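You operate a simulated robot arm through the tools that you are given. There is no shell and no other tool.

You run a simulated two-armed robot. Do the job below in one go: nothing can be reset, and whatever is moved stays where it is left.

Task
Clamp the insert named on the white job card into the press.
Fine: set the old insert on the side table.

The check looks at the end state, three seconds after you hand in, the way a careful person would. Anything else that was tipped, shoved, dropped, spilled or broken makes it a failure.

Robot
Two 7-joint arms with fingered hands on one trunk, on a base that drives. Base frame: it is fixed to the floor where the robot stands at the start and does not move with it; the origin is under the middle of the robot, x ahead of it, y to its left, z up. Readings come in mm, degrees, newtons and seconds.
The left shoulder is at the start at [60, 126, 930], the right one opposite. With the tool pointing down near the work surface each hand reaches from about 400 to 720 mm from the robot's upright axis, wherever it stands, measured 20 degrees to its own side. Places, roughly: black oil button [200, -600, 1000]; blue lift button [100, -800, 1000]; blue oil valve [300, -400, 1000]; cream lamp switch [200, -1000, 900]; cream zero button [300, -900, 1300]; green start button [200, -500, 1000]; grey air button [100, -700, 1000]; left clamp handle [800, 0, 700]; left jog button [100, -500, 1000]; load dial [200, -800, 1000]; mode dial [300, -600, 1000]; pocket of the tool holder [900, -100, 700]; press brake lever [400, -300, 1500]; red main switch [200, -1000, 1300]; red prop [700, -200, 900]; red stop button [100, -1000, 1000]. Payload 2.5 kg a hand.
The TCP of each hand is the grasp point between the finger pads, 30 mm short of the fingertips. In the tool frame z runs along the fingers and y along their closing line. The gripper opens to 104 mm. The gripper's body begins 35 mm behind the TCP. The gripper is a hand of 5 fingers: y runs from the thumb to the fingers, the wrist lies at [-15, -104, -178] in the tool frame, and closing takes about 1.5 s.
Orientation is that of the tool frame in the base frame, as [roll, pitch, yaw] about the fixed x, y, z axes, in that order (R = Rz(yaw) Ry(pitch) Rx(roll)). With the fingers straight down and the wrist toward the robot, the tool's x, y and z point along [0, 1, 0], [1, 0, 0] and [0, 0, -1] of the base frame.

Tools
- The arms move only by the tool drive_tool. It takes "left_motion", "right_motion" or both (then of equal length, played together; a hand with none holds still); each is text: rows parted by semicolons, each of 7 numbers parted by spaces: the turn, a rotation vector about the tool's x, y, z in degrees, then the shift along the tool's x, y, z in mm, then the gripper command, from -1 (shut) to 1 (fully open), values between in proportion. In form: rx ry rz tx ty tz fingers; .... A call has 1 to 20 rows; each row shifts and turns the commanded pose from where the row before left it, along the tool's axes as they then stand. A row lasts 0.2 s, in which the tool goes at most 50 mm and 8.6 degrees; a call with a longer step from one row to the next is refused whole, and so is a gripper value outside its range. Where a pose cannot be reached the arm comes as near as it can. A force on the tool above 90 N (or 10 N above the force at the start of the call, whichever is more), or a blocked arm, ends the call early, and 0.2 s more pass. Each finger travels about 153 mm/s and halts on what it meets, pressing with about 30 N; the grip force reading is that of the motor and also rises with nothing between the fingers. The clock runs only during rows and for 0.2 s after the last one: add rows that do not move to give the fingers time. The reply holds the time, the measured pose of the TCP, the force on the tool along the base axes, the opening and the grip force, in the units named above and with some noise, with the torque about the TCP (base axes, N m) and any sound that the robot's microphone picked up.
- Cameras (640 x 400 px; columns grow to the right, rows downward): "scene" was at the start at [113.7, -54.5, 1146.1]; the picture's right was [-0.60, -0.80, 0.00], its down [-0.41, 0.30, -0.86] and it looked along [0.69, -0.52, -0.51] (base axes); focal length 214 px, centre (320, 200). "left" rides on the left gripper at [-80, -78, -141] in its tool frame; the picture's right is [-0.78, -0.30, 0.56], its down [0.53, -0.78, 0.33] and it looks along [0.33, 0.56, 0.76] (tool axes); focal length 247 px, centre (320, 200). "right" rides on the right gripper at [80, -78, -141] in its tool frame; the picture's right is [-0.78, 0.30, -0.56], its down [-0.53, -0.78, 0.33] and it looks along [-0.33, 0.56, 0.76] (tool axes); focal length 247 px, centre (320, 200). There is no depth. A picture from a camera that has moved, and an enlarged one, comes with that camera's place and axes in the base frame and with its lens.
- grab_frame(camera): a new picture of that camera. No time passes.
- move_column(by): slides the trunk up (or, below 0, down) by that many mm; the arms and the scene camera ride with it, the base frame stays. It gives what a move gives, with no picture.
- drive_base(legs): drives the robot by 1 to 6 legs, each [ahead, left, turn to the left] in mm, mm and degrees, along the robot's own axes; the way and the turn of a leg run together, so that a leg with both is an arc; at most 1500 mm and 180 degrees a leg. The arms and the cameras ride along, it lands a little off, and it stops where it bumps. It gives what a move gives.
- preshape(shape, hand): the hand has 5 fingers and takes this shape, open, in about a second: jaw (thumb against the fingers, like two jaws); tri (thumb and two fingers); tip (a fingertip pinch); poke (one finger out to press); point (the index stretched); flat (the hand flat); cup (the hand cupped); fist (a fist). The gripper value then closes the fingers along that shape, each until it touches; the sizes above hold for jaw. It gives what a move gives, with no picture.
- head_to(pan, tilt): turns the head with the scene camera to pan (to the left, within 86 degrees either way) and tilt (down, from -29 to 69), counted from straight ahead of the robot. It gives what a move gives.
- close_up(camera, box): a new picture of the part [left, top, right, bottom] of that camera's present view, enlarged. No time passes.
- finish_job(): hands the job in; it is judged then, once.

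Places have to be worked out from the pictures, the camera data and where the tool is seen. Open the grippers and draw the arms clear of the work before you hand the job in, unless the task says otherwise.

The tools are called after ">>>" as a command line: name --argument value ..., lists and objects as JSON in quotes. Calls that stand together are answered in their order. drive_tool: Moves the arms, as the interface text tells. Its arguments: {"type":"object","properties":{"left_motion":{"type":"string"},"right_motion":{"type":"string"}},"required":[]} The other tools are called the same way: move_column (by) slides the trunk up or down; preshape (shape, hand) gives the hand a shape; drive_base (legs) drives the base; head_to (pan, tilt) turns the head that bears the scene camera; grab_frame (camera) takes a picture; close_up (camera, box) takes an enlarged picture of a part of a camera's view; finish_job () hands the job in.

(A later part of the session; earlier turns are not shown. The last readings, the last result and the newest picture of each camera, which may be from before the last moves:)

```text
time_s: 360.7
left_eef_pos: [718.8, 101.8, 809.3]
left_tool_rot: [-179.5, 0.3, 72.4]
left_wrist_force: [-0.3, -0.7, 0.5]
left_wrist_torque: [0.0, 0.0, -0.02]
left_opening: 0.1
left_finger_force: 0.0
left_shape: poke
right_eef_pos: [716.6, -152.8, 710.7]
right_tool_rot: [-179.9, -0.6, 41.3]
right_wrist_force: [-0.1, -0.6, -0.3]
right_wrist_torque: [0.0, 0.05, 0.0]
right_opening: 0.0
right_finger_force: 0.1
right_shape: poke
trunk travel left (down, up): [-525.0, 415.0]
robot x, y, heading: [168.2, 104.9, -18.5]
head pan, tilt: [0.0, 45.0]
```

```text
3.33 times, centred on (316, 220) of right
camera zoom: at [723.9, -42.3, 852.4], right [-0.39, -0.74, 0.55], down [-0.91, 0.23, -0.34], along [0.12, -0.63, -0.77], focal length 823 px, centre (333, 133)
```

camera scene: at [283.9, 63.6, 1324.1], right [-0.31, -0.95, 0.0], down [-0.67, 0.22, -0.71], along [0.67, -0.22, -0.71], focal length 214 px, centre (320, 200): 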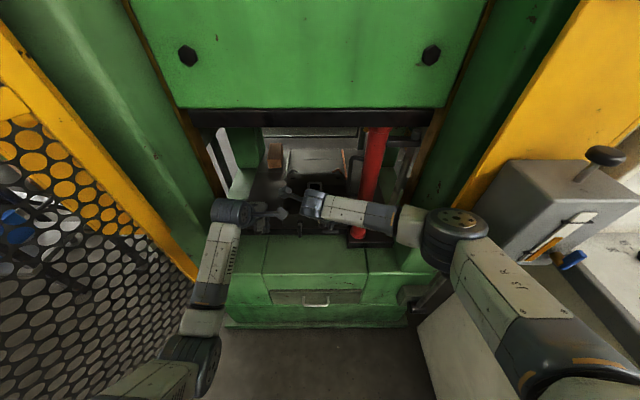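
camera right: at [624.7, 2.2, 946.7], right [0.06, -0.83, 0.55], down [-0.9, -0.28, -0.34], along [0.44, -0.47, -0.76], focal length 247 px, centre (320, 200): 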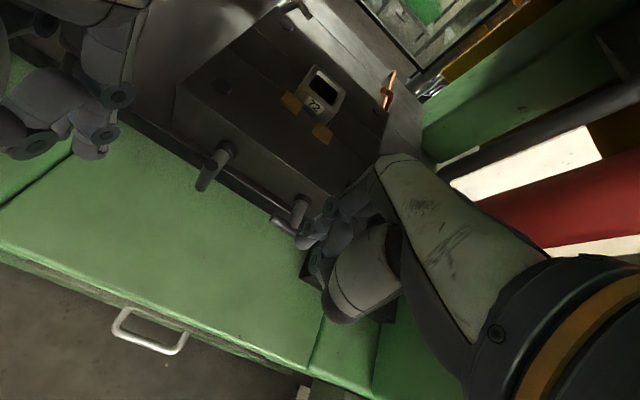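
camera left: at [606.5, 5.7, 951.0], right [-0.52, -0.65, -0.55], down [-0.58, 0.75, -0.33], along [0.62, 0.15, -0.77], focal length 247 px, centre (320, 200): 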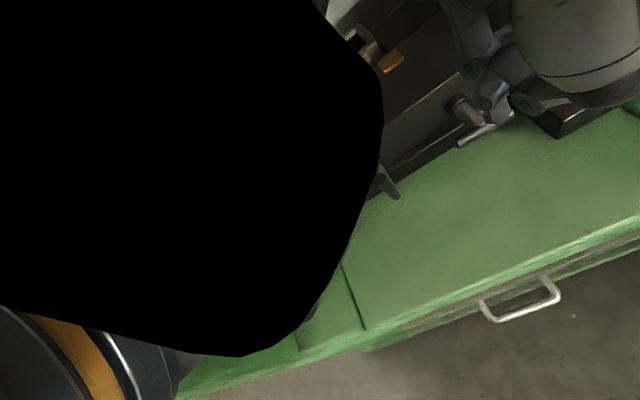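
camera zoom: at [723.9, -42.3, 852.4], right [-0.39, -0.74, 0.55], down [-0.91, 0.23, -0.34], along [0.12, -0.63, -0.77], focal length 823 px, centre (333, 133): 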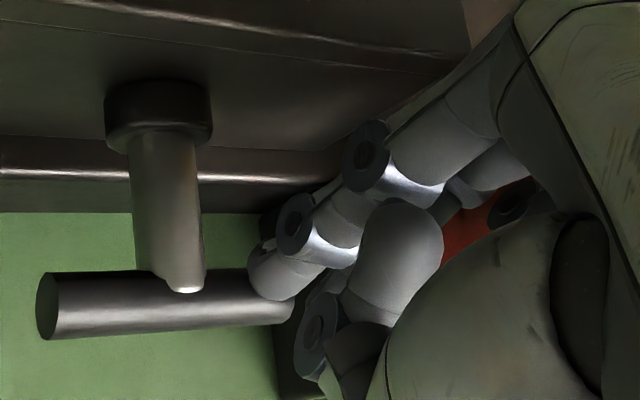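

The tip is over the bar's right end but ~5 mm too deep. I pull back 4 mm and press down.

>>> drive_tool --right_motion "0 0 0 -2 -3.5 0 -1; 0 0 0 0 0 5 -1; 0 0 0 0 0 5 -1; 0 0 0 0 0 5 -1; 0 0 0 0 0 5 -1; 0 0 0 0 0 5 -1"

>>> close_up --camera "left" --box '[340, 30, 640, 220]'

>>> close_up --camera "right" --box '[220, 160, 412, 280]'

```text
time_s: 362.1
left_eef_pos: [717.8, 102.5, 808.5]
left_tool_rot: [-179.5, 0.2, 72.3]
left_wrist_force: [0.6, -0.9, 0.6]
left_wrist_torque: [-0.01, 0.05, 0.02]
left_opening: 0.1
left_finger_force: 0.1
left_shape: poke
right_eef_pos: [705.1, -151.8, 683.8]
right_tool_rot: [-179.9, -0.5, 41.2]
right_wrist_force: [0.4, -1.5, -0.2]
right_wrist_torque: [-0.01, 0.0, 0.02]
right_opening: 0.0
right_finger_force: 0.2
right_shape: poke
right hand out of reach, approached as far as the arm can: row 5
trunk travel left (down, up): [-525.0, 415.0]
robot x, y, heading: [167.8, 102.0, -18.2]
head pan, tilt: [0.0, 45.0]
```

```text
2.11 times, centred on (490, 125) of left
camera zoom: at [619.9, 47.9, 950.9], right [-0.52, -0.65, -0.55], down [-0.58, 0.75, -0.33], along [0.62, 0.15, -0.77], focal length 520 px, centre (-38, 358)
```

zoom: 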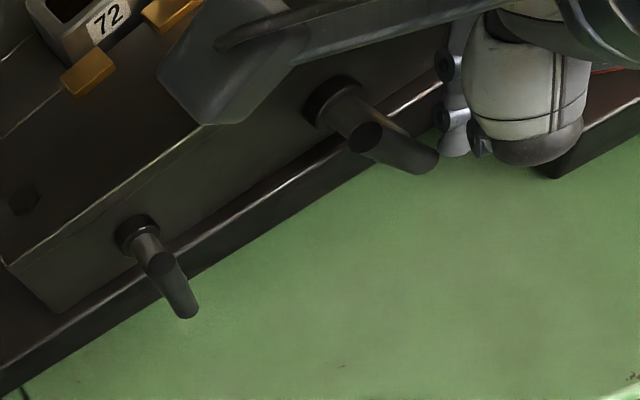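

```text
3.33 times, centred on (316, 220) of right
camera zoom: at [713.8, -42.8, 826.1], right [-0.39, -0.74, 0.55], down [-0.91, 0.24, -0.33], along [0.12, -0.63, -0.77], focal length 823 px, centre (333, 133)
```

zoom: 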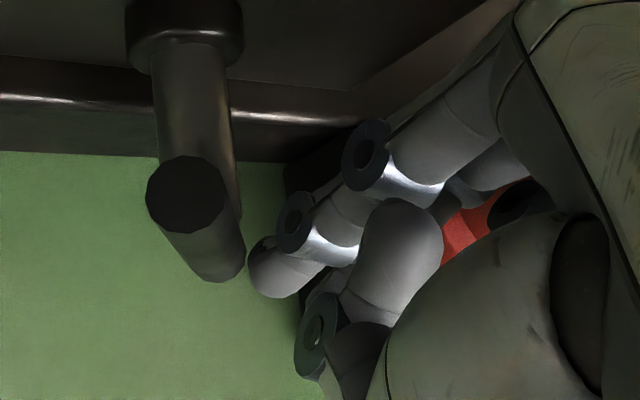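

The bar has swung to about 55°. Now the finger is right of its lower end; I push left to bring it upright.

>>> drive_tool --right_motion "0 0 0 4.3 -2.6 0 -1; 0 0 0 4.3 -2.6 0 -1; 0 0 0 4.3 -2.6 0 -1; 0 0 0 3.4 -2 0 -1"

>>> close_up --camera "left" --box '[340, 30, 640, 220]'

>>> close_up --camera "right" --box '[220, 160, 412, 280]'

```text
time_s: 363.1
left_eef_pos: [717.5, 100.1, 810.6]
left_tool_rot: [-179.6, 0.2, 72.3]
left_wrist_force: [-1.1, 0.1, -0.6]
left_wrist_torque: [0.01, -0.02, -0.02]
left_opening: 0.0
left_finger_force: 0.1
left_shape: poke
right_eef_pos: [705.3, -136.0, 685.7]
right_tool_rot: [-179.8, -0.6, 41.2]
right_wrist_force: [-5.5, -2.7, 0.2]
right_wrist_torque: [0.0, 0.06, -0.02]
right_opening: 0.1
right_finger_force: 0.1
right_shape: poke
right hand out of reach, approached as far as the arm can: row 1, 3
trunk travel left (down, up): [-525.0, 415.0]
robot x, y, heading: [168.1, 102.6, -18.5]
head pan, tilt: [0.0, 45.0]
```

```text
2.11 times, centred on (490, 125) of left
camera zoom: at [619.7, 47.8, 951.0], right [-0.52, -0.65, -0.55], down [-0.58, 0.75, -0.33], along [0.62, 0.15, -0.77], focal length 520 px, centre (-38, 358)
```

zoom: 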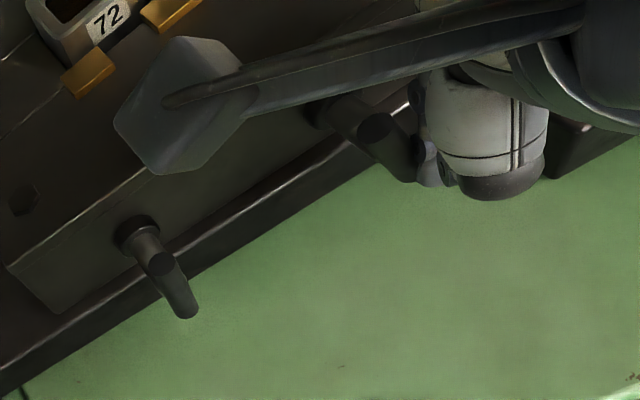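

```text
3.33 times, centred on (316, 220) of right
camera zoom: at [713.6, -26.4, 826.6], right [-0.39, -0.74, 0.55], down [-0.91, 0.24, -0.34], along [0.12, -0.63, -0.77], focal length 823 px, centre (333, 133)
```

zoom: 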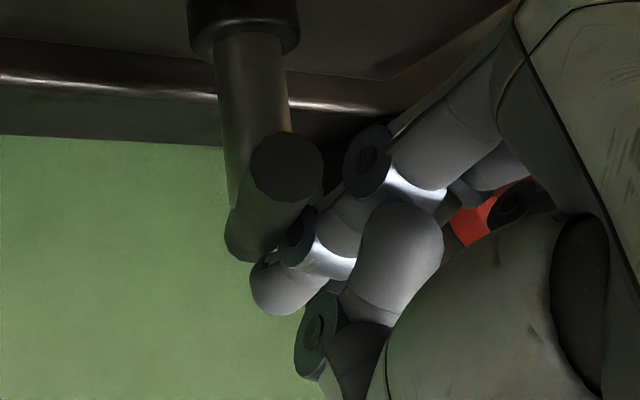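

The finger slipped to the front of the bar at its reach limit. I lift, turn the right hand straight again, and go to the left of the bar to push its raised end right.

>>> drive_tool --right_motion "0 0 0 -3 -6 -15 -1; 0 0 0 0 0 -35 -1; 0 0 0 0 0 -35 -1; 0 0 0 0 0 -20 -1; 0 0 -8 5 -15 0 -1; 0 0 -8 10 -10 0 -1; 0 0 -8 15 -5 0 -1; 0 0 -8 15 0 0 -1; 0 0 0 10 0 0 -1; 0 0 0 0 0 0 -1"

>>> close_up --camera "left" --box '[340, 30, 640, 220]'

>>> grab_frame --camera "right"

>>> grab_frame --camera "scene"

```text
time_s: 365.3
left_eef_pos: [717.2, 103.2, 811.0]
left_tool_rot: [-179.5, 0.2, 72.3]
left_wrist_force: [0.3, 0.2, 0.5]
left_wrist_torque: [-0.04, 0.0, -0.01]
left_opening: 0.2
left_finger_force: 0.1
left_shape: poke
right_eef_pos: [706.4, -66.4, 788.0]
right_tool_rot: [179.7, -0.6, 73.3]
right_wrist_force: [0.2, -0.9, 0.5]
right_wrist_torque: [-0.02, 0.01, 0.03]
right_opening: 0.2
right_finger_force: 0.1
right_shape: poke
trunk travel left (down, up): [-525.0, 415.0]
robot x, y, heading: [168.1, 104.7, -18.3]
head pan, tilt: [0.0, 45.0]
```

```text
2.11 times, centred on (490, 125) of left
camera zoom: at [619.9, 48.0, 950.9], right [-0.52, -0.65, -0.55], down [-0.58, 0.75, -0.33], along [0.62, 0.15, -0.77], focal length 520 px, centre (-38, 358)
```

zoom: 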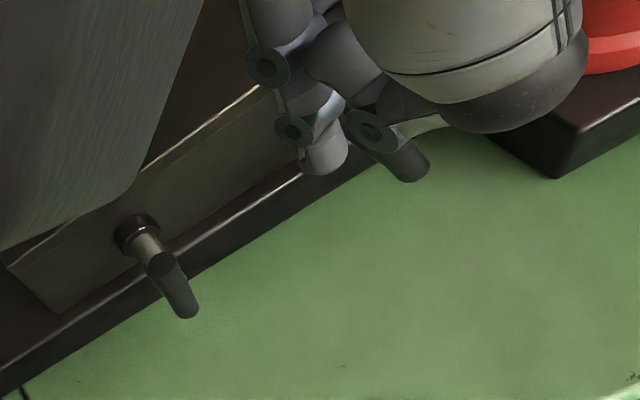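

```text
taken
camera right: at [653.5, 30.5, 931.4], right [0.06, -0.83, 0.55], down [-0.9, -0.29, -0.34], along [0.44, -0.47, -0.76], focal length 247 px, centre (320, 200)
```

right: 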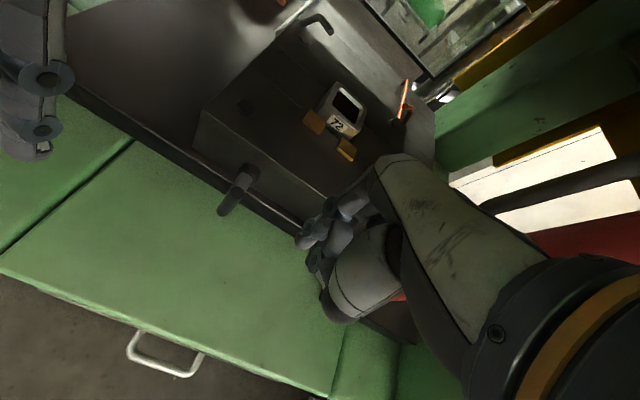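

```text
taken
camera scene: at [283.9, 63.6, 1324.1], right [-0.31, -0.95, 0.0], down [-0.67, 0.22, -0.71], along [0.67, -0.22, -0.71], focal length 214 px, centre (320, 200)
```

scene: 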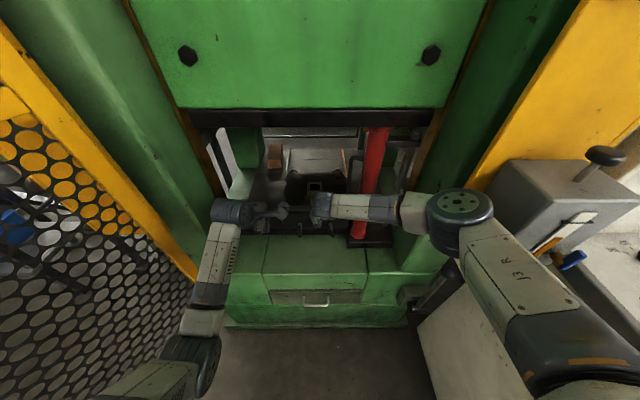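

The right hand is now left of the bar, a bit short. I move 32 mm forward, lower, and push right gently.

>>> drive_tool --right_motion "0 0 0 0 16 0 -1; 0 0 0 0 16 0 -1; 0 0 0 0 0 20 -1; 0 0 0 0 0 20 -1; 0 0 0 0 0 20 -1; 0 0 0 0 0 0 -1"

>>> close_up --camera "right" --box '[200, 160, 392, 280]'

>>> close_up --camera "left" --box '[340, 30, 640, 220]'

```text
time_s: 366.7
left_eef_pos: [717.7, 102.2, 809.0]
left_tool_rot: [-179.5, 0.3, 72.3]
left_wrist_force: [0.3, -0.4, 0.2]
left_wrist_torque: [0.0, 0.04, -0.02]
left_opening: 0.3
left_finger_force: 0.1
left_shape: poke
right_eef_pos: [736.1, -77.0, 730.0]
right_tool_rot: [179.8, -0.6, 73.2]
right_wrist_force: [0.1, 0.3, 0.0]
right_wrist_torque: [0.0, 0.0, 0.0]
right_opening: 0.1
right_finger_force: 0.0
right_shape: poke
trunk travel left (down, up): [-525.0, 415.0]
robot x, y, heading: [166.8, 100.0, -18.3]
head pan, tilt: [0.0, 45.0]
```

```text
3.33 times, centred on (296, 220) of right
camera zoom: at [684.1, 21.0, 872.1], right [0.06, -0.83, 0.55], down [-0.9, -0.28, -0.34], along [0.44, -0.47, -0.76], focal length 823 px, centre (400, 133)
```

zoom: 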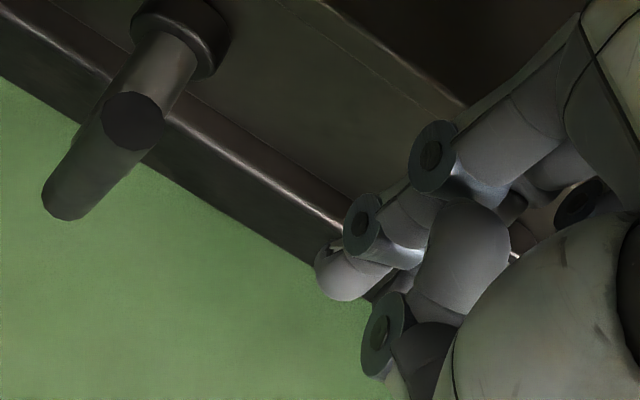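

```text
2.11 times, centred on (490, 125) of left
camera zoom: at [619.9, 48.0, 950.9], right [-0.52, -0.65, -0.55], down [-0.58, 0.75, -0.33], along [0.62, 0.15, -0.77], focal length 520 px, centre (-38, 358)
```

zoom: 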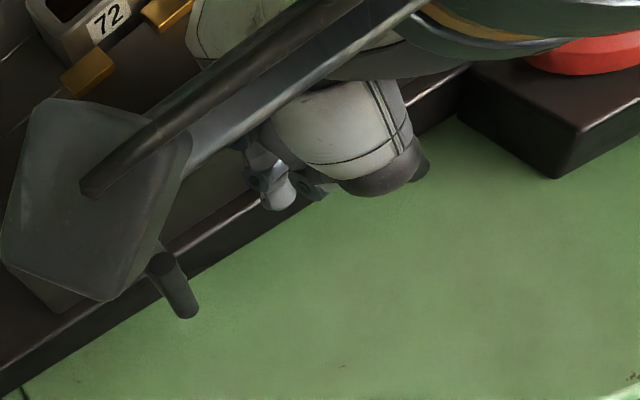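

The left bar checks out vertical. I push the right bar's raised end to the right in small steps.

>>> drive_tool --right_motion "0 0 0 -5 0 0 -1; 0 0 0 -5 0 0 -1; 0 0 0 -5 0 0 -1; 0 0 0 -5 0 0 -1; 0 0 0 -4 0 0 -1; 0 0 0 -4 0 0 -1"

>>> close_up --camera "right" --box '[200, 160, 392, 280]'

>>> close_up --camera "left" --box '[340, 30, 640, 220]'

```text
time_s: 368.1
left_eef_pos: [718.8, 102.4, 809.8]
left_tool_rot: [-179.5, 0.2, 72.2]
left_wrist_force: [-0.5, 0.4, -0.3]
left_wrist_torque: [-0.01, 0.02, -0.01]
left_opening: 0.0
left_finger_force: 0.0
left_shape: poke
right_eef_pos: [728.9, -103.5, 729.3]
right_tool_rot: [179.8, -0.6, 73.3]
right_wrist_force: [0.3, 2.7, 3.1]
right_wrist_torque: [0.04, -0.02, -0.01]
right_opening: 0.1
right_finger_force: 0.0
right_shape: poke
trunk travel left (down, up): [-525.0, 415.0]
robot x, y, heading: [166.1, 102.7, -18.3]
head pan, tilt: [0.0, 45.0]
```

```text
3.33 times, centred on (296, 220) of right
camera zoom: at [676.3, -5.0, 871.9], right [0.06, -0.83, 0.55], down [-0.9, -0.29, -0.34], along [0.44, -0.47, -0.76], focal length 823 px, centre (400, 133)
```

zoom: 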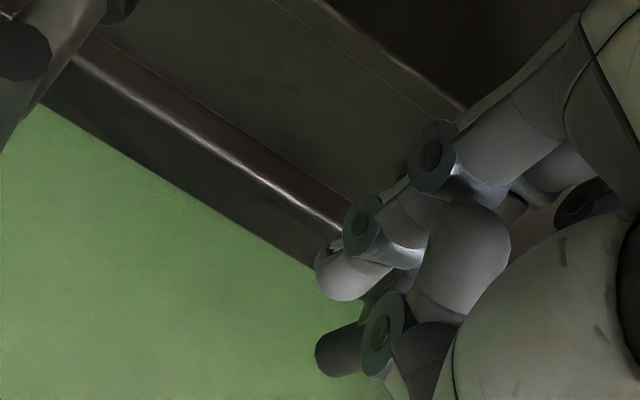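

```text
2.11 times, centred on (490, 125) of left
camera zoom: at [619.8, 48.2, 951.1], right [-0.52, -0.65, -0.55], down [-0.58, 0.75, -0.33], along [0.62, 0.15, -0.77], focal length 520 px, centre (-38, 358)
```

zoom: 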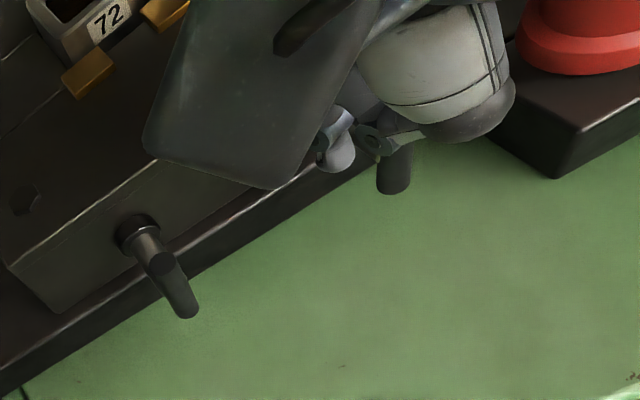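

Nearly upright with light force. I push on to the stop.

>>> drive_tool --right_motion "0 0 0 -4 0 0 -1; 0 0 0 -4 0 0 -1; 0 0 0 -4 0 0 -1; 0 0 0 0 0 0 -1"

>>> drive_tool --right_motion "0 0 0 -4 0 0 -1; 0 0 0 -4 0 0 -1; 0 0 0 0 0 0 -1"

>>> close_up --camera "left" --box '[340, 30, 640, 220]'

```text
time_s: 369.1
left_eef_pos: [717.6, 104.1, 809.3]
left_tool_rot: [-179.5, 0.3, 72.4]
left_wrist_force: [-0.3, 0.0, -0.6]
left_wrist_torque: [0.03, 0.02, 0.01]
left_opening: 0.0
left_finger_force: 0.1
left_shape: poke
right_eef_pos: [726.4, -105.1, 730.2]
right_tool_rot: [179.7, -1.2, 73.8]
right_wrist_force: [4.8, 23.4, 5.4]
right_wrist_torque: [0.42, -0.11, 0.05]
right_opening: 0.1
right_finger_force: 0.0
right_shape: poke
trunk travel left (down, up): [-525.0, 415.0]
robot x, y, heading: [168.0, 101.2, -18.3]
head pan, tilt: [0.0, 45.0]
```

```text
time_s: 369.9
left_eef_pos: [719.0, 102.7, 809.3]
left_tool_rot: [-179.6, 0.3, 72.4]
left_wrist_force: [-0.6, -0.3, -0.1]
left_wrist_torque: [0.01, -0.02, 0.01]
left_opening: 0.1
left_finger_force: 0.0
left_shape: poke
right_eef_pos: [724.6, -105.4, 731.2]
right_tool_rot: [179.5, -1.7, 74.7]
right_wrist_force: [5.6, 31.6, 8.0]
right_wrist_torque: [0.65, -0.11, 0.1]
right_opening: 0.0
right_finger_force: 0.0
right_shape: poke
trunk travel left (down, up): [-525.0, 415.0]
robot x, y, heading: [166.1, 103.2, -18.4]
head pan, tilt: [0.0, 45.0]
```

```text
2.11 times, centred on (490, 125) of left
camera zoom: at [619.7, 49.9, 951.2], right [-0.52, -0.65, -0.55], down [-0.58, 0.74, -0.33], along [0.62, 0.15, -0.77], focal length 520 px, centre (-38, 358)
```

zoom: 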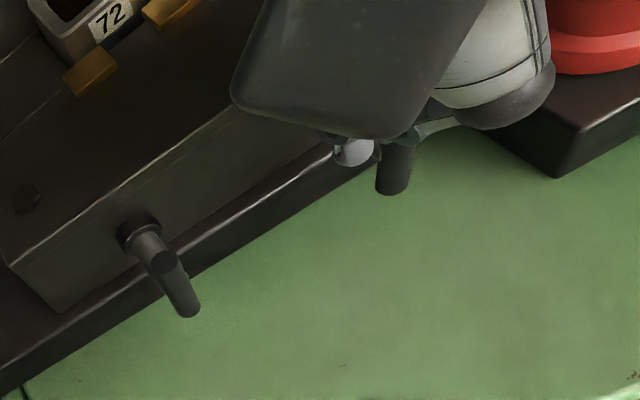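

The right bar is at its stop too (32 N, no further motion). I back the finger off left and up, and inspect.

>>> drive_tool --right_motion "0 0 0 10 0 0 -1; 0 0 0 10 0 0 -1; 0 0 0 8 -10 -20 -1; 0 0 0 0 -10 -30 -1; 0 0 0 0 -10 -25 -1; 0 0 0 0 0 0 -1"

>>> close_up --camera "left" --box '[340, 0, 640, 220]'

>>> close_up --camera "right" --box '[180, 60, 400, 280]'

>>> close_up --camera "scene" --box '[270, 160, 366, 240]'

```text
time_s: 371.3
left_eef_pos: [718.5, 101.7, 809.3]
left_tool_rot: [-179.6, 0.2, 72.3]
left_wrist_force: [0.0, 0.9, 0.2]
left_wrist_torque: [-0.01, 0.04, 0.0]
left_opening: 0.0
left_finger_force: 0.1
left_shape: poke
right_eef_pos: [702.2, -88.1, 804.8]
right_tool_rot: [179.7, -0.5, 73.2]
right_wrist_force: [-0.1, -0.3, -0.3]
right_wrist_torque: [-0.03, -0.01, 0.01]
right_opening: 0.1
right_finger_force: 0.2
right_shape: poke
trunk travel left (down, up): [-525.0, 415.0]
robot x, y, heading: [166.7, 102.9, -18.5]
head pan, tilt: [0.0, 45.0]
```

```text
1.82 times, centred on (490, 110) of left
camera zoom: at [620.0, 48.0, 950.9], right [-0.52, -0.65, -0.55], down [-0.58, 0.75, -0.33], along [0.62, 0.15, -0.77], focal length 449 px, centre (11, 364)
```

zoom: 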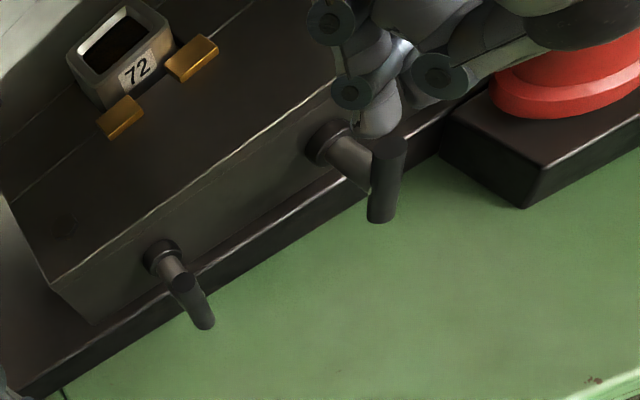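

```text
1.82 times, centred on (290, 170) of right
camera zoom: at [649.3, 9.9, 947.1], right [0.05, -0.83, 0.55], down [-0.9, -0.28, -0.34], along [0.44, -0.47, -0.76], focal length 449 px, centre (374, 254)
```

zoom: 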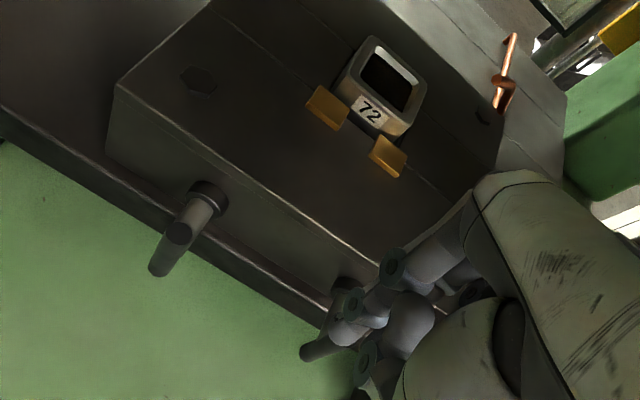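

```text
5.00 times, centred on (318, 200) of scene
camera zoom: at [283.9, 63.6, 1324.1], right [-0.31, -0.95, 0.0], down [-0.67, 0.22, -0.71], along [0.67, -0.22, -0.71], focal length 1072 px, centre (330, 200)
```

zoom: 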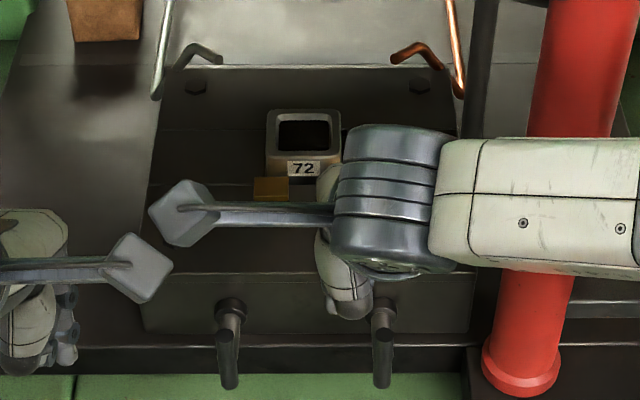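

Both T-bars are vertical and both pads bear on insert 72. I back straight out of the press.

>>> drive_base --legs '[[-330, 0, 0]]'

>>> grab_frame --camera "scene"

>>> close_up --camera "scene" --box '[240, 80, 400, 200]'

>>> head_to --pan 50 --tilt 25

>>> grab_frame --camera "scene"

```text
time_s: 373.5
left_eef_pos: [406.0, 205.9, 808.9]
left_tool_rot: [-179.4, 0.1, 72.4]
left_wrist_force: [0.3, -0.3, 0.5]
left_wrist_torque: [-0.02, -0.02, 0.0]
left_opening: 0.0
left_finger_force: 0.2
left_shape: poke
right_eef_pos: [390.0, 17.7, 805.6]
right_tool_rot: [179.6, -0.6, 73.3]
right_wrist_force: [-0.1, 0.0, 0.3]
right_wrist_torque: [-0.02, -0.01, -0.01]
right_opening: 0.1
right_finger_force: 0.0
right_shape: poke
trunk travel left (down, up): [-525.0, 415.0]
robot x, y, heading: [-140.3, 204.9, -18.1]
head pan, tilt: [0.0, 45.0]
```

```text
taken
camera scene: at [-28.8, 167.1, 1324.2], right [-0.31, -0.95, 0.0], down [-0.67, 0.22, -0.71], along [0.67, -0.22, -0.71], focal length 214 px, centre (320, 200)
```

scene: 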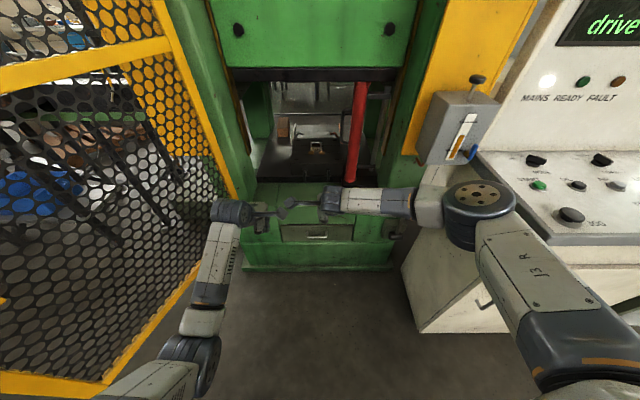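

```text
3.33 times, centred on (320, 140) of scene
camera zoom: at [-28.8, 167.1, 1324.2], right [-0.31, -0.95, 0.0], down [-0.67, 0.22, -0.71], along [0.67, -0.22, -0.71], focal length 715 px, centre (320, 400)
```

zoom: 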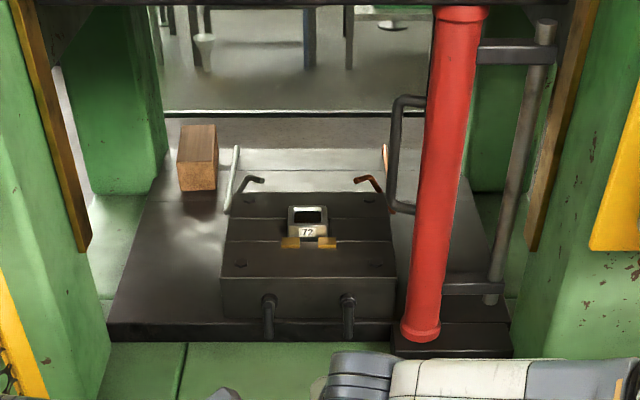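

```text
time_s: 374.7
left_eef_pos: [404.3, 205.7, 808.7]
left_tool_rot: [-179.4, 0.2, 72.4]
left_wrist_force: [0.2, 0.2, 0.2]
left_wrist_torque: [-0.02, -0.01, -0.02]
left_opening: 0.0
left_finger_force: 0.0
left_shape: poke
right_eef_pos: [390.9, 16.2, 805.4]
right_tool_rot: [179.8, -0.6, 73.4]
right_wrist_force: [0.4, -0.1, 0.0]
right_wrist_torque: [0.0, -0.02, 0.01]
right_opening: 0.0
right_finger_force: 0.2
right_shape: poke
trunk travel left (down, up): [-525.0, 415.0]
robot x, y, heading: [-147.3, 204.3, -18.3]
head pan, tilt: [50.0, 25.0]
```

```text
taken
camera scene: at [-27.5, 240.9, 1354.7], right [0.53, -0.85, 0.0], down [-0.36, -0.22, -0.91], along [0.77, 0.48, -0.42], focal length 214 px, centre (320, 200)
```

scene: 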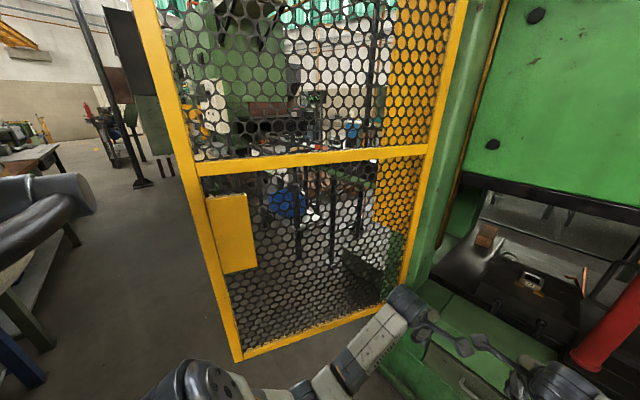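

Everything in the press looks right. Next I want to restore the gate: I zoom on its free post and frame to measure its present position accurately.

>>> close_up --camera "scene" --box '[130, 130, 290, 230]'

>>> close_up --camera "scene" --box '[190, 300, 350, 400]'

>>> head_to --pan 80 --tilt 25

>>> grab_frame --camera "scene"

```text
4.00 times, centred on (210, 180) of scene
camera zoom: at [-27.5, 240.9, 1354.7], right [0.53, -0.85, 0.0], down [-0.36, -0.22, -0.91], along [0.77, 0.48, -0.42], focal length 858 px, centre (760, 280)
```

zoom: 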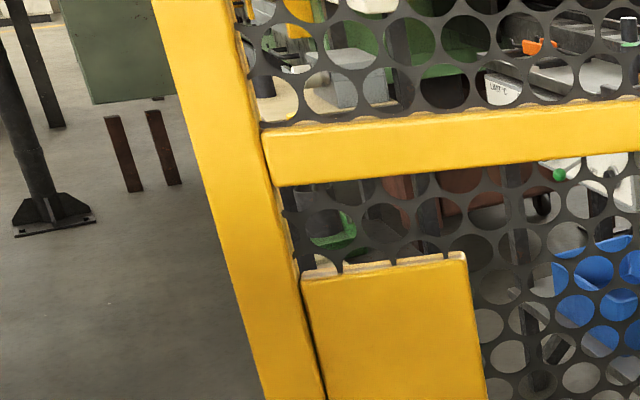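

```text
4.00 times, centred on (270, 350) of scene
camera zoom: at [-27.5, 240.9, 1354.7], right [0.53, -0.85, 0.0], down [-0.36, -0.22, -0.91], along [0.77, 0.48, -0.42], focal length 858 px, centre (520, -400)
```

zoom: 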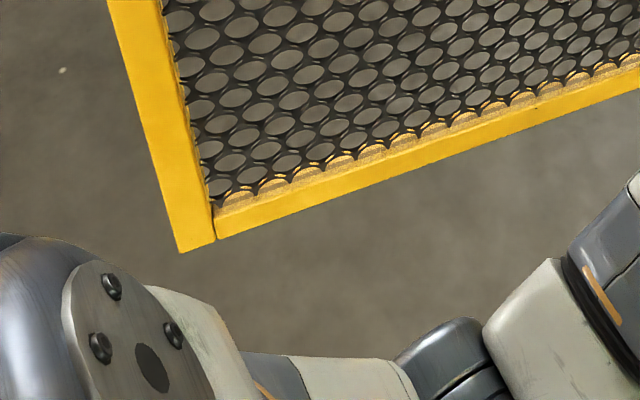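

```text
time_s: 375.6
left_eef_pos: [405.8, 206.3, 809.5]
left_tool_rot: [-179.5, 0.2, 72.4]
left_wrist_force: [-0.1, 0.7, -0.3]
left_wrist_torque: [0.0, 0.02, 0.01]
left_opening: 0.1
left_finger_force: 0.0
left_shape: poke
right_eef_pos: [390.0, 17.3, 803.8]
right_tool_rot: [179.8, -0.7, 73.4]
right_wrist_force: [0.3, 0.3, 0.7]
right_wrist_torque: [0.04, 0.0, -0.02]
right_opening: 0.0
right_finger_force: 0.0
right_shape: poke
trunk travel left (down, up): [-525.0, 415.0]
robot x, y, heading: [-145.8, 203.1, -17.9]
head pan, tilt: [80.0, 25.0]
```

```text
taken
camera scene: at [-62.2, 273.5, 1354.7], right [0.88, -0.47, 0.0], down [-0.2, -0.37, -0.91], along [0.43, 0.8, -0.42], focal length 214 px, centre (320, 200)
```

scene: 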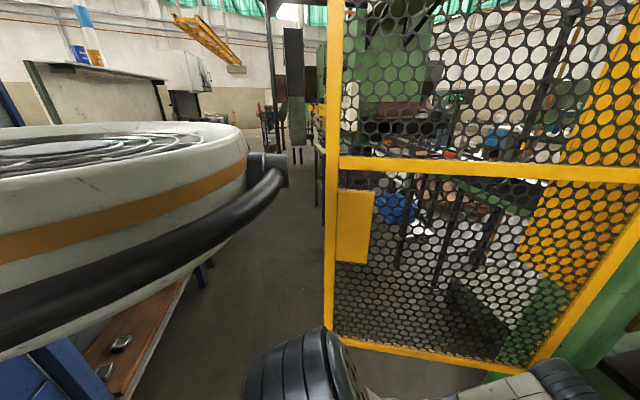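

I measure the gate's free post now at about (180,644); at the start it was near (153,600), so it swung out ~50 mm and I'll push it back. First I fold both arms to a compact pose here, then turn toward the gate.

>>> head_to --pan 0 --tilt 35

>>> drive_tool --right_motion "0 0 0 -30 -30 0 -1; 0 0 0 -30 -30 0 -1; 0 0 0 -30 -30 0 -1; 0 0 0 -30 -30 0 -1; 0 0 0 -30 -25 0 -1; 0 0 0 0 0 0 -1" --left_motion "0 0 0 -4 -25 0 -1; 0 0 0 -4 -25 0 -1; 0 0 0 -4 -25 0 -1; 0 0 0 -4 -25 0 -1; 0 0 0 -4 -20 0 -1; 0 0 0 0 0 0 -1"

>>> grab_frame --camera "scene"

```text
time_s: 377.2
left_eef_pos: [404.4, 205.8, 809.4]
left_tool_rot: [-179.6, 0.2, 72.4]
left_wrist_force: [-0.3, 0.6, -0.5]
left_wrist_torque: [0.01, 0.0, 0.02]
left_opening: 0.1
left_finger_force: 0.1
left_shape: poke
right_eef_pos: [389.4, 17.7, 804.6]
right_tool_rot: [179.8, -0.6, 73.3]
right_wrist_force: [0.8, 0.0, 1.0]
right_wrist_torque: [0.02, 0.02, -0.01]
right_opening: 0.0
right_finger_force: 0.0
right_shape: poke
trunk travel left (down, up): [-525.0, 415.0]
robot x, y, heading: [-144.7, 207.0, -18.1]
head pan, tilt: [0.0, 35.0]
```

```text
time_s: 378.6
left_eef_pos: [284.6, 224.1, 810.0]
left_tool_rot: [-179.5, 0.1, 72.4]
left_wrist_force: [-0.2, 0.7, -0.4]
left_wrist_torque: [-0.01, 0.01, -0.01]
left_opening: 0.0
left_finger_force: 0.0
left_shape: poke
right_eef_pos: [207.1, -84.6, 801.9]
right_tool_rot: [179.7, -0.6, 73.4]
right_wrist_force: [-0.2, 0.0, -0.2]
right_wrist_torque: [0.0, 0.03, 0.02]
right_opening: 0.0
right_finger_force: 0.0
right_shape: poke
trunk travel left (down, up): [-525.0, 415.0]
robot x, y, heading: [-144.0, 205.7, -18.2]
head pan, tilt: [0.0, 35.0]
```

```text
taken
camera scene: at [-22.1, 164.9, 1339.0], right [-0.31, -0.95, 0.0], down [-0.54, 0.18, -0.82], along [0.78, -0.26, -0.57], focal length 214 px, centre (320, 200)
```

scene: 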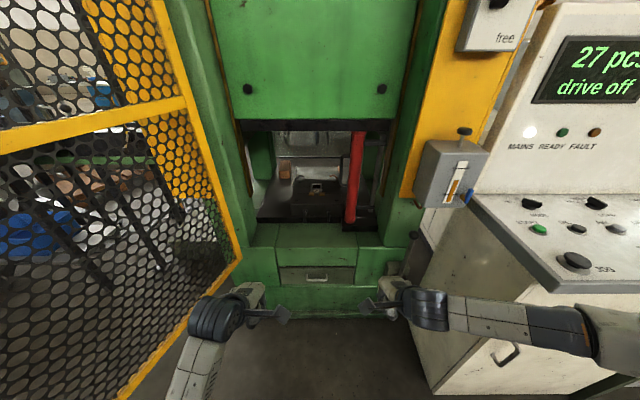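

Now I turn left 38° in place and shift to beside the gate's free end.

>>> drive_base --legs '[[0, 0, 38], [-75, 0, 0], [0, 215, 0]]'

>>> head_to --pan 15 --tilt 30

>>> grab_frame --camera "scene"

>>> grab_frame --camera "left"

```text
time_s: 382.6
left_eef_pos: [39.9, 659.8, 810.1]
left_tool_rot: [-179.5, 0.1, 110.2]
left_wrist_force: [0.1, 0.5, -0.4]
left_wrist_torque: [0.03, 0.0, -0.01]
left_opening: 0.0
left_finger_force: 0.0
left_shape: poke
right_eef_pos: [169.1, 368.6, 802.3]
right_tool_rot: [179.9, -0.7, 111.1]
right_wrist_force: [0.6, 0.3, 0.2]
right_wrist_torque: [-0.03, 0.0, -0.01]
right_opening: 0.3
right_finger_force: 0.0
right_shape: poke
trunk travel left (down, up): [-525.0, 415.0]
robot x, y, heading: [-288.5, 382.3, 19.8]
head pan, tilt: [0.0, 35.0]
```

```text
time_s: 383.4
left_eef_pos: [41.8, 659.6, 810.2]
left_tool_rot: [-179.5, 0.2, 110.1]
left_wrist_force: [0.3, 0.0, -0.2]
left_wrist_torque: [-0.02, 0.03, 0.01]
left_opening: 0.2
left_finger_force: 0.0
left_shape: poke
right_eef_pos: [169.4, 368.5, 801.7]
right_tool_rot: [179.8, -0.7, 111.1]
right_wrist_force: [-0.6, -0.1, 0.2]
right_wrist_torque: [-0.01, 0.0, 0.0]
right_opening: 0.1
right_finger_force: 0.0
right_shape: poke
trunk travel left (down, up): [-525.0, 415.0]
robot x, y, heading: [-288.4, 381.7, 19.6]
head pan, tilt: [15.0, 30.0]
```

```text
taken
camera scene: at [-174.2, 446.1, 1346.7], right [0.57, -0.82, 0.0], down [-0.41, -0.28, -0.87], along [0.71, 0.49, -0.5], focal length 214 px, centre (320, 200)
```

scene: 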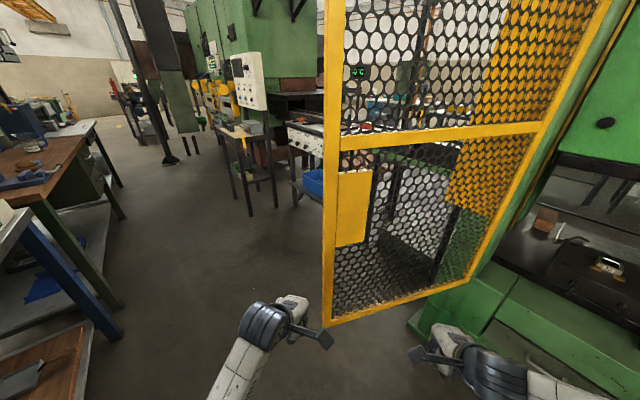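

```text
taken
camera left: at [-4.5, 557.7, 952.1], right [-0.01, -0.83, -0.55], down [-0.92, 0.23, -0.33], along [0.4, 0.5, -0.77], focal length 247 px, centre (320, 200)
```

left: 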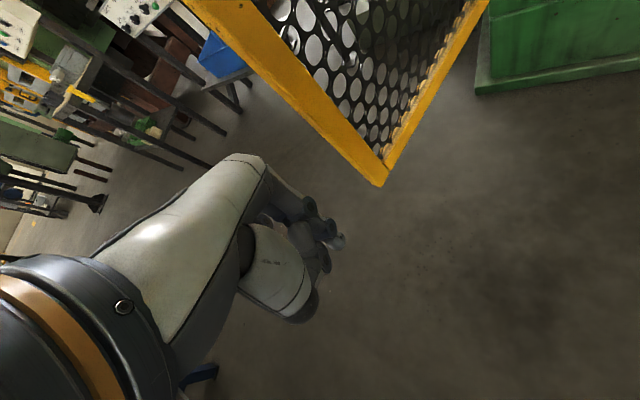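

The hand is just outside the free post. I yaw it 30° clockwise so wrist and camera stay outside the gate, move it round behind the post, and check.

>>> drive_tool --left_motion "0 0 7.5 0 0 0 -1; 0 0 7.5 0 0 0 -1; 0 0 7.5 0 0 0 -1; 0 0 7.5 0 0 0 -1; 0 0 0 37 -6 0 -1; 0 0 0 37 -6 0 -1; 0 0 0 5 38 0 -1; 0 0 0 5 38 0 -1; 0 0 0 0 0 0 -1"

>>> grab_frame --camera "scene"

>>> grab_frame --camera "left"

```text
time_s: 385.4
left_eef_pos: [118.2, 732.2, 808.4]
left_tool_rot: [-179.8, 0.4, 80.2]
left_wrist_force: [0.1, 0.6, 0.4]
left_wrist_torque: [0.0, 0.02, -0.02]
left_opening: 0.1
left_finger_force: 0.0
left_shape: poke
right_eef_pos: [169.4, 367.4, 802.5]
right_tool_rot: [179.7, -0.5, 111.0]
right_wrist_force: [-0.6, -0.4, 0.3]
right_wrist_torque: [0.01, 0.02, 0.0]
right_opening: 0.0
right_finger_force: 0.1
right_shape: poke
trunk travel left (down, up): [-525.0, 415.0]
robot x, y, heading: [-285.2, 383.8, 19.5]
head pan, tilt: [15.0, 30.0]
```

```text
taken
camera scene: at [-174.3, 446.2, 1346.8], right [0.57, -0.82, 0.0], down [-0.41, -0.28, -0.87], along [0.71, 0.49, -0.5], focal length 214 px, centre (320, 200)
```

scene: 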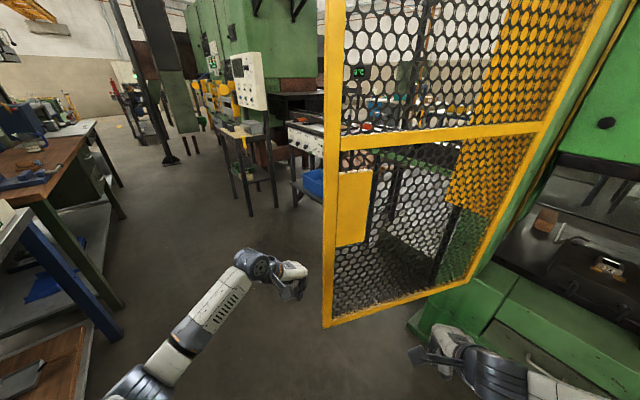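

```text
taken
camera left: at [27.8, 665.5, 950.8], right [-0.43, -0.72, -0.55], down [-0.68, 0.66, -0.33], along [0.6, 0.23, -0.77], focal length 247 px, centre (320, 200)
```

left: 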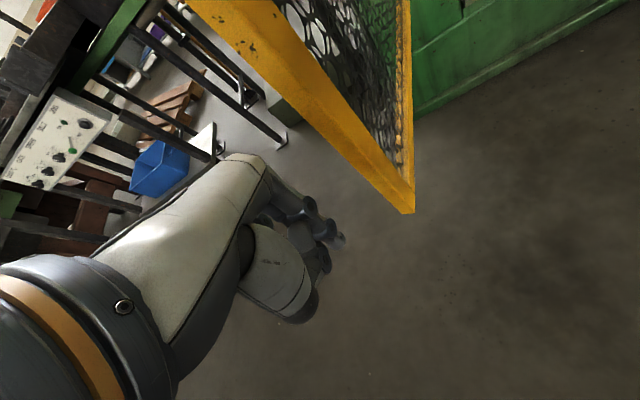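

The hand is passing outside the post. I continue 76 mm forward to be behind it.

>>> drive_tool --left_motion "0 0 0 5 38 0 -1; 0 0 0 5 38 0 -1; 0 0 0 0 0 0 -1"

>>> grab_frame --camera "scene"

>>> grab_frame --camera "left"

```text
time_s: 386.2
left_eef_pos: [196.5, 728.1, 809.7]
left_tool_rot: [-179.8, 0.4, 80.3]
left_wrist_force: [1.0, 0.3, -0.3]
left_wrist_torque: [0.03, 0.04, 0.01]
left_opening: 0.2
left_finger_force: 0.1
left_shape: poke
right_eef_pos: [169.5, 369.2, 802.3]
right_tool_rot: [179.8, -0.6, 111.1]
right_wrist_force: [0.1, 0.4, 0.1]
right_wrist_torque: [0.0, 0.0, -0.04]
right_opening: 0.1
right_finger_force: 0.1
right_shape: poke
trunk travel left (down, up): [-525.0, 415.0]
robot x, y, heading: [-287.1, 382.8, 19.7]
head pan, tilt: [15.0, 30.0]
```

```text
taken
camera scene: at [-174.3, 446.2, 1346.8], right [0.57, -0.82, 0.0], down [-0.41, -0.28, -0.87], along [0.71, 0.49, -0.5], focal length 214 px, centre (320, 200)
```

scene: 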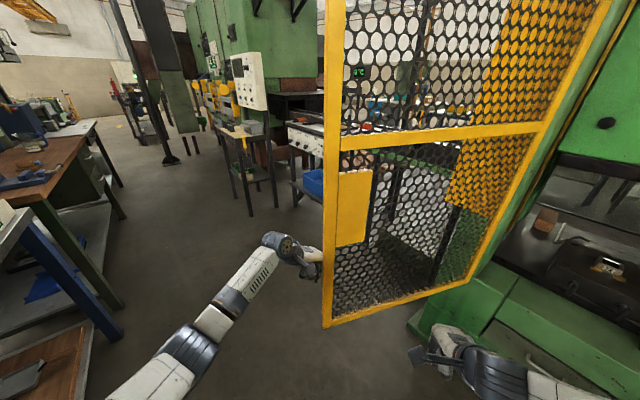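

```text
taken
camera left: at [104.9, 662.1, 950.9], right [-0.43, -0.72, -0.55], down [-0.68, 0.66, -0.33], along [0.6, 0.23, -0.77], focal length 247 px, centre (320, 200)
```

left: 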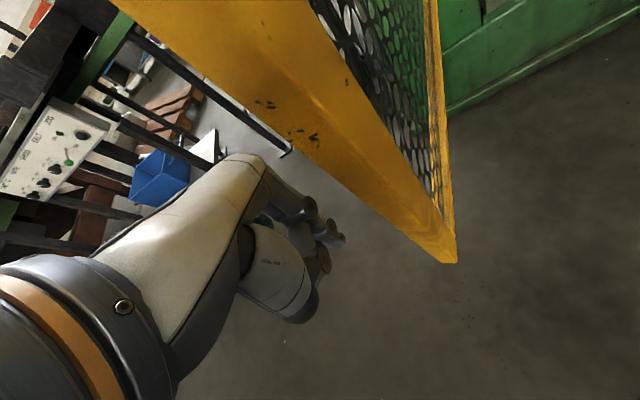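

The fingers are behind the post. I pull it back toward me in small steps, watching force and the post's place in the picture (target: bar junction near pixel 356,152).

>>> drive_tool --left_motion "0 0 0 -9.2 -4 0 -1; 0 0 0 -9.2 -4 0 -1; 0 0 0 -9.2 -4 0 -1; 0 0 0 -9.2 -4 0 -1; 0 0 0 -9.2 -4 0 -1"

>>> grab_frame --camera "scene"

```text
time_s: 387.4
left_eef_pos: [166.7, 687.2, 810.5]
left_tool_rot: [-179.7, 0.5, 80.1]
left_wrist_force: [-0.1, 0.1, 0.3]
left_wrist_torque: [-0.04, 0.01, 0.01]
left_opening: 0.0
left_finger_force: 0.1
left_shape: poke
right_eef_pos: [170.3, 368.5, 801.4]
right_tool_rot: [179.8, -0.6, 111.0]
right_wrist_force: [-0.2, 0.0, 0.3]
right_wrist_torque: [-0.01, 0.01, -0.02]
right_opening: 0.0
right_finger_force: 0.0
right_shape: poke
trunk travel left (down, up): [-525.0, 415.0]
robot x, y, heading: [-288.0, 382.2, 19.8]
head pan, tilt: [15.0, 30.0]
```

```text
taken
camera scene: at [-174.3, 446.0, 1346.8], right [0.57, -0.82, 0.0], down [-0.41, -0.28, -0.87], along [0.71, 0.49, -0.5], focal length 214 px, centre (320, 200)
```

scene: 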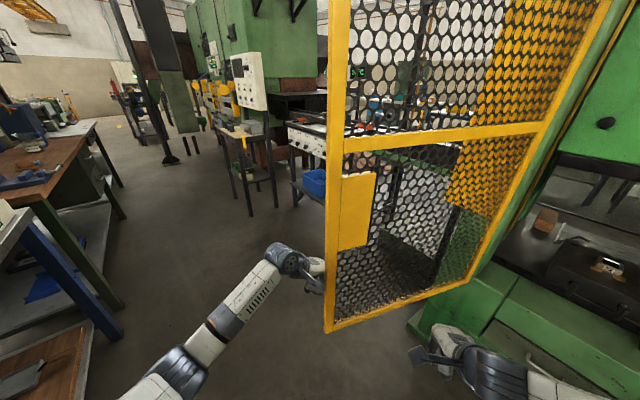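

The gate already follows with negligible force. I continue 30 mm.

>>> drive_tool --left_motion "0 0 0 -9.2 -4 0 -1; 0 0 0 -9.2 -4 0 -1; 0 0 0 -9.2 -4 0 -1"

>>> grab_frame --camera "scene"

>>> close_up --camera "scene" --box '[300, 100, 460, 200]'

```text
time_s: 388.2
left_eef_pos: [149.3, 661.2, 810.0]
left_tool_rot: [-179.6, 0.6, 80.2]
left_wrist_force: [-0.3, -0.4, -0.9]
left_wrist_torque: [0.01, 0.01, 0.05]
left_opening: 0.1
left_finger_force: 0.0
left_shape: poke
right_eef_pos: [169.7, 369.3, 801.1]
right_tool_rot: [179.8, -0.6, 111.1]
right_wrist_force: [0.1, -0.7, 0.9]
right_wrist_torque: [-0.02, 0.0, 0.01]
right_opening: 0.0
right_finger_force: 0.0
right_shape: poke
trunk travel left (down, up): [-525.0, 415.0]
robot x, y, heading: [-288.4, 386.6, 19.5]
head pan, tilt: [15.0, 30.0]
```

```text
taken
camera scene: at [-174.3, 446.2, 1346.8], right [0.57, -0.82, 0.0], down [-0.41, -0.28, -0.87], along [0.71, 0.49, -0.5], focal length 214 px, centre (320, 200)
```

scene: 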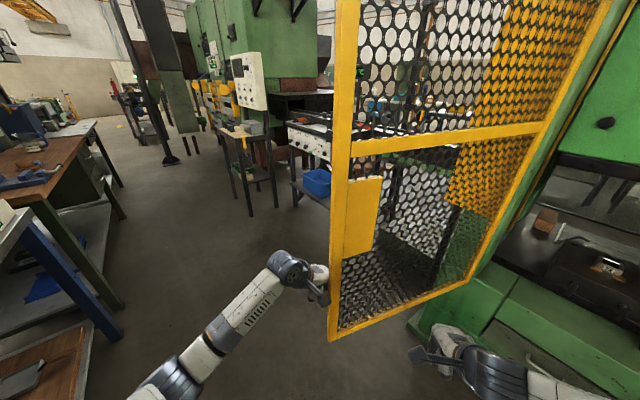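

```text
4.00 times, centred on (380, 150) of scene
camera zoom: at [-174.3, 446.2, 1346.8], right [0.57, -0.82, 0.0], down [-0.41, -0.28, -0.87], along [0.71, 0.49, -0.5], focal length 858 px, centre (80, 400)
```

zoom: 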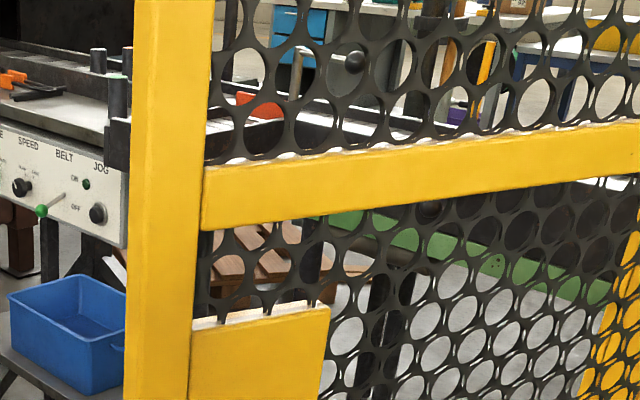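

The post is now at about (152,607), nearly where it stood at the start. I pull 5 mm more, then move the hand away backward around the post the same way.

>>> drive_tool --left_motion "0 0 0 -4.6 -2 0 -1; 0 0 0 0 0 0 -1; 0 0 0 9 4 0 -1; 0 0 0 20 0 0 -1; 0 0 0 20 0 0 -1; 0 0 0 0 -35 0 -1; 0 0 0 0 -38 0 -1; 0 0 0 0 -38 0 -1; 0 0 0 0 -38 0 -1"

>>> grab_frame --camera "scene"

>>> close_up --camera "scene" --box '[300, 100, 460, 200]'

```text
time_s: 390.2
left_eef_pos: [11.7, 728.4, 810.9]
left_tool_rot: [-179.8, 0.4, 80.2]
left_wrist_force: [0.0, 0.0, -0.4]
left_wrist_torque: [0.03, 0.03, 0.03]
left_opening: 0.0
left_finger_force: 0.0
left_shape: poke
right_eef_pos: [168.7, 368.4, 802.1]
right_tool_rot: [179.9, -0.7, 111.1]
right_wrist_force: [-1.0, -0.4, -0.3]
right_wrist_torque: [0.02, 0.01, -0.02]
right_opening: 0.0
right_finger_force: 0.0
right_shape: poke
trunk travel left (down, up): [-525.0, 415.0]
robot x, y, heading: [-289.0, 379.3, 19.8]
head pan, tilt: [15.0, 30.0]
```

```text
taken
camera scene: at [-174.5, 446.2, 1346.8], right [0.57, -0.82, 0.0], down [-0.41, -0.28, -0.87], along [0.71, 0.49, -0.5], focal length 214 px, centre (320, 200)
```

scene: 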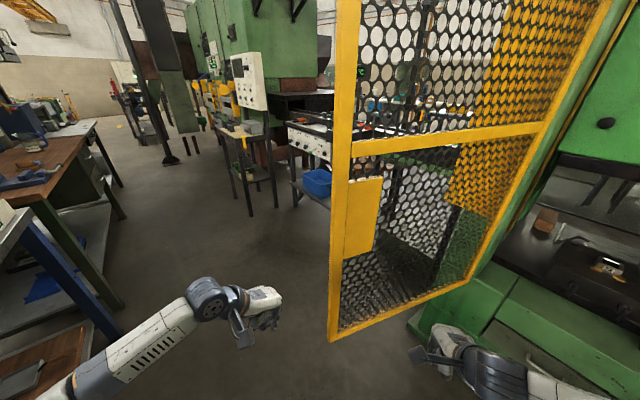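

```text
4.00 times, centred on (380, 150) of scene
camera zoom: at [-174.5, 446.2, 1346.8], right [0.57, -0.82, 0.0], down [-0.41, -0.28, -0.87], along [0.71, 0.49, -0.5], focal length 858 px, centre (80, 400)
```

zoom: 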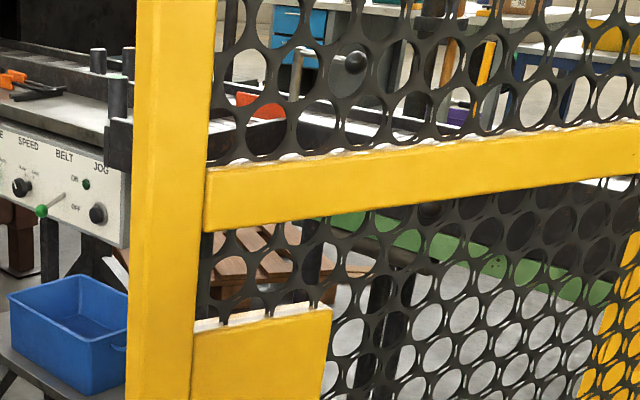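

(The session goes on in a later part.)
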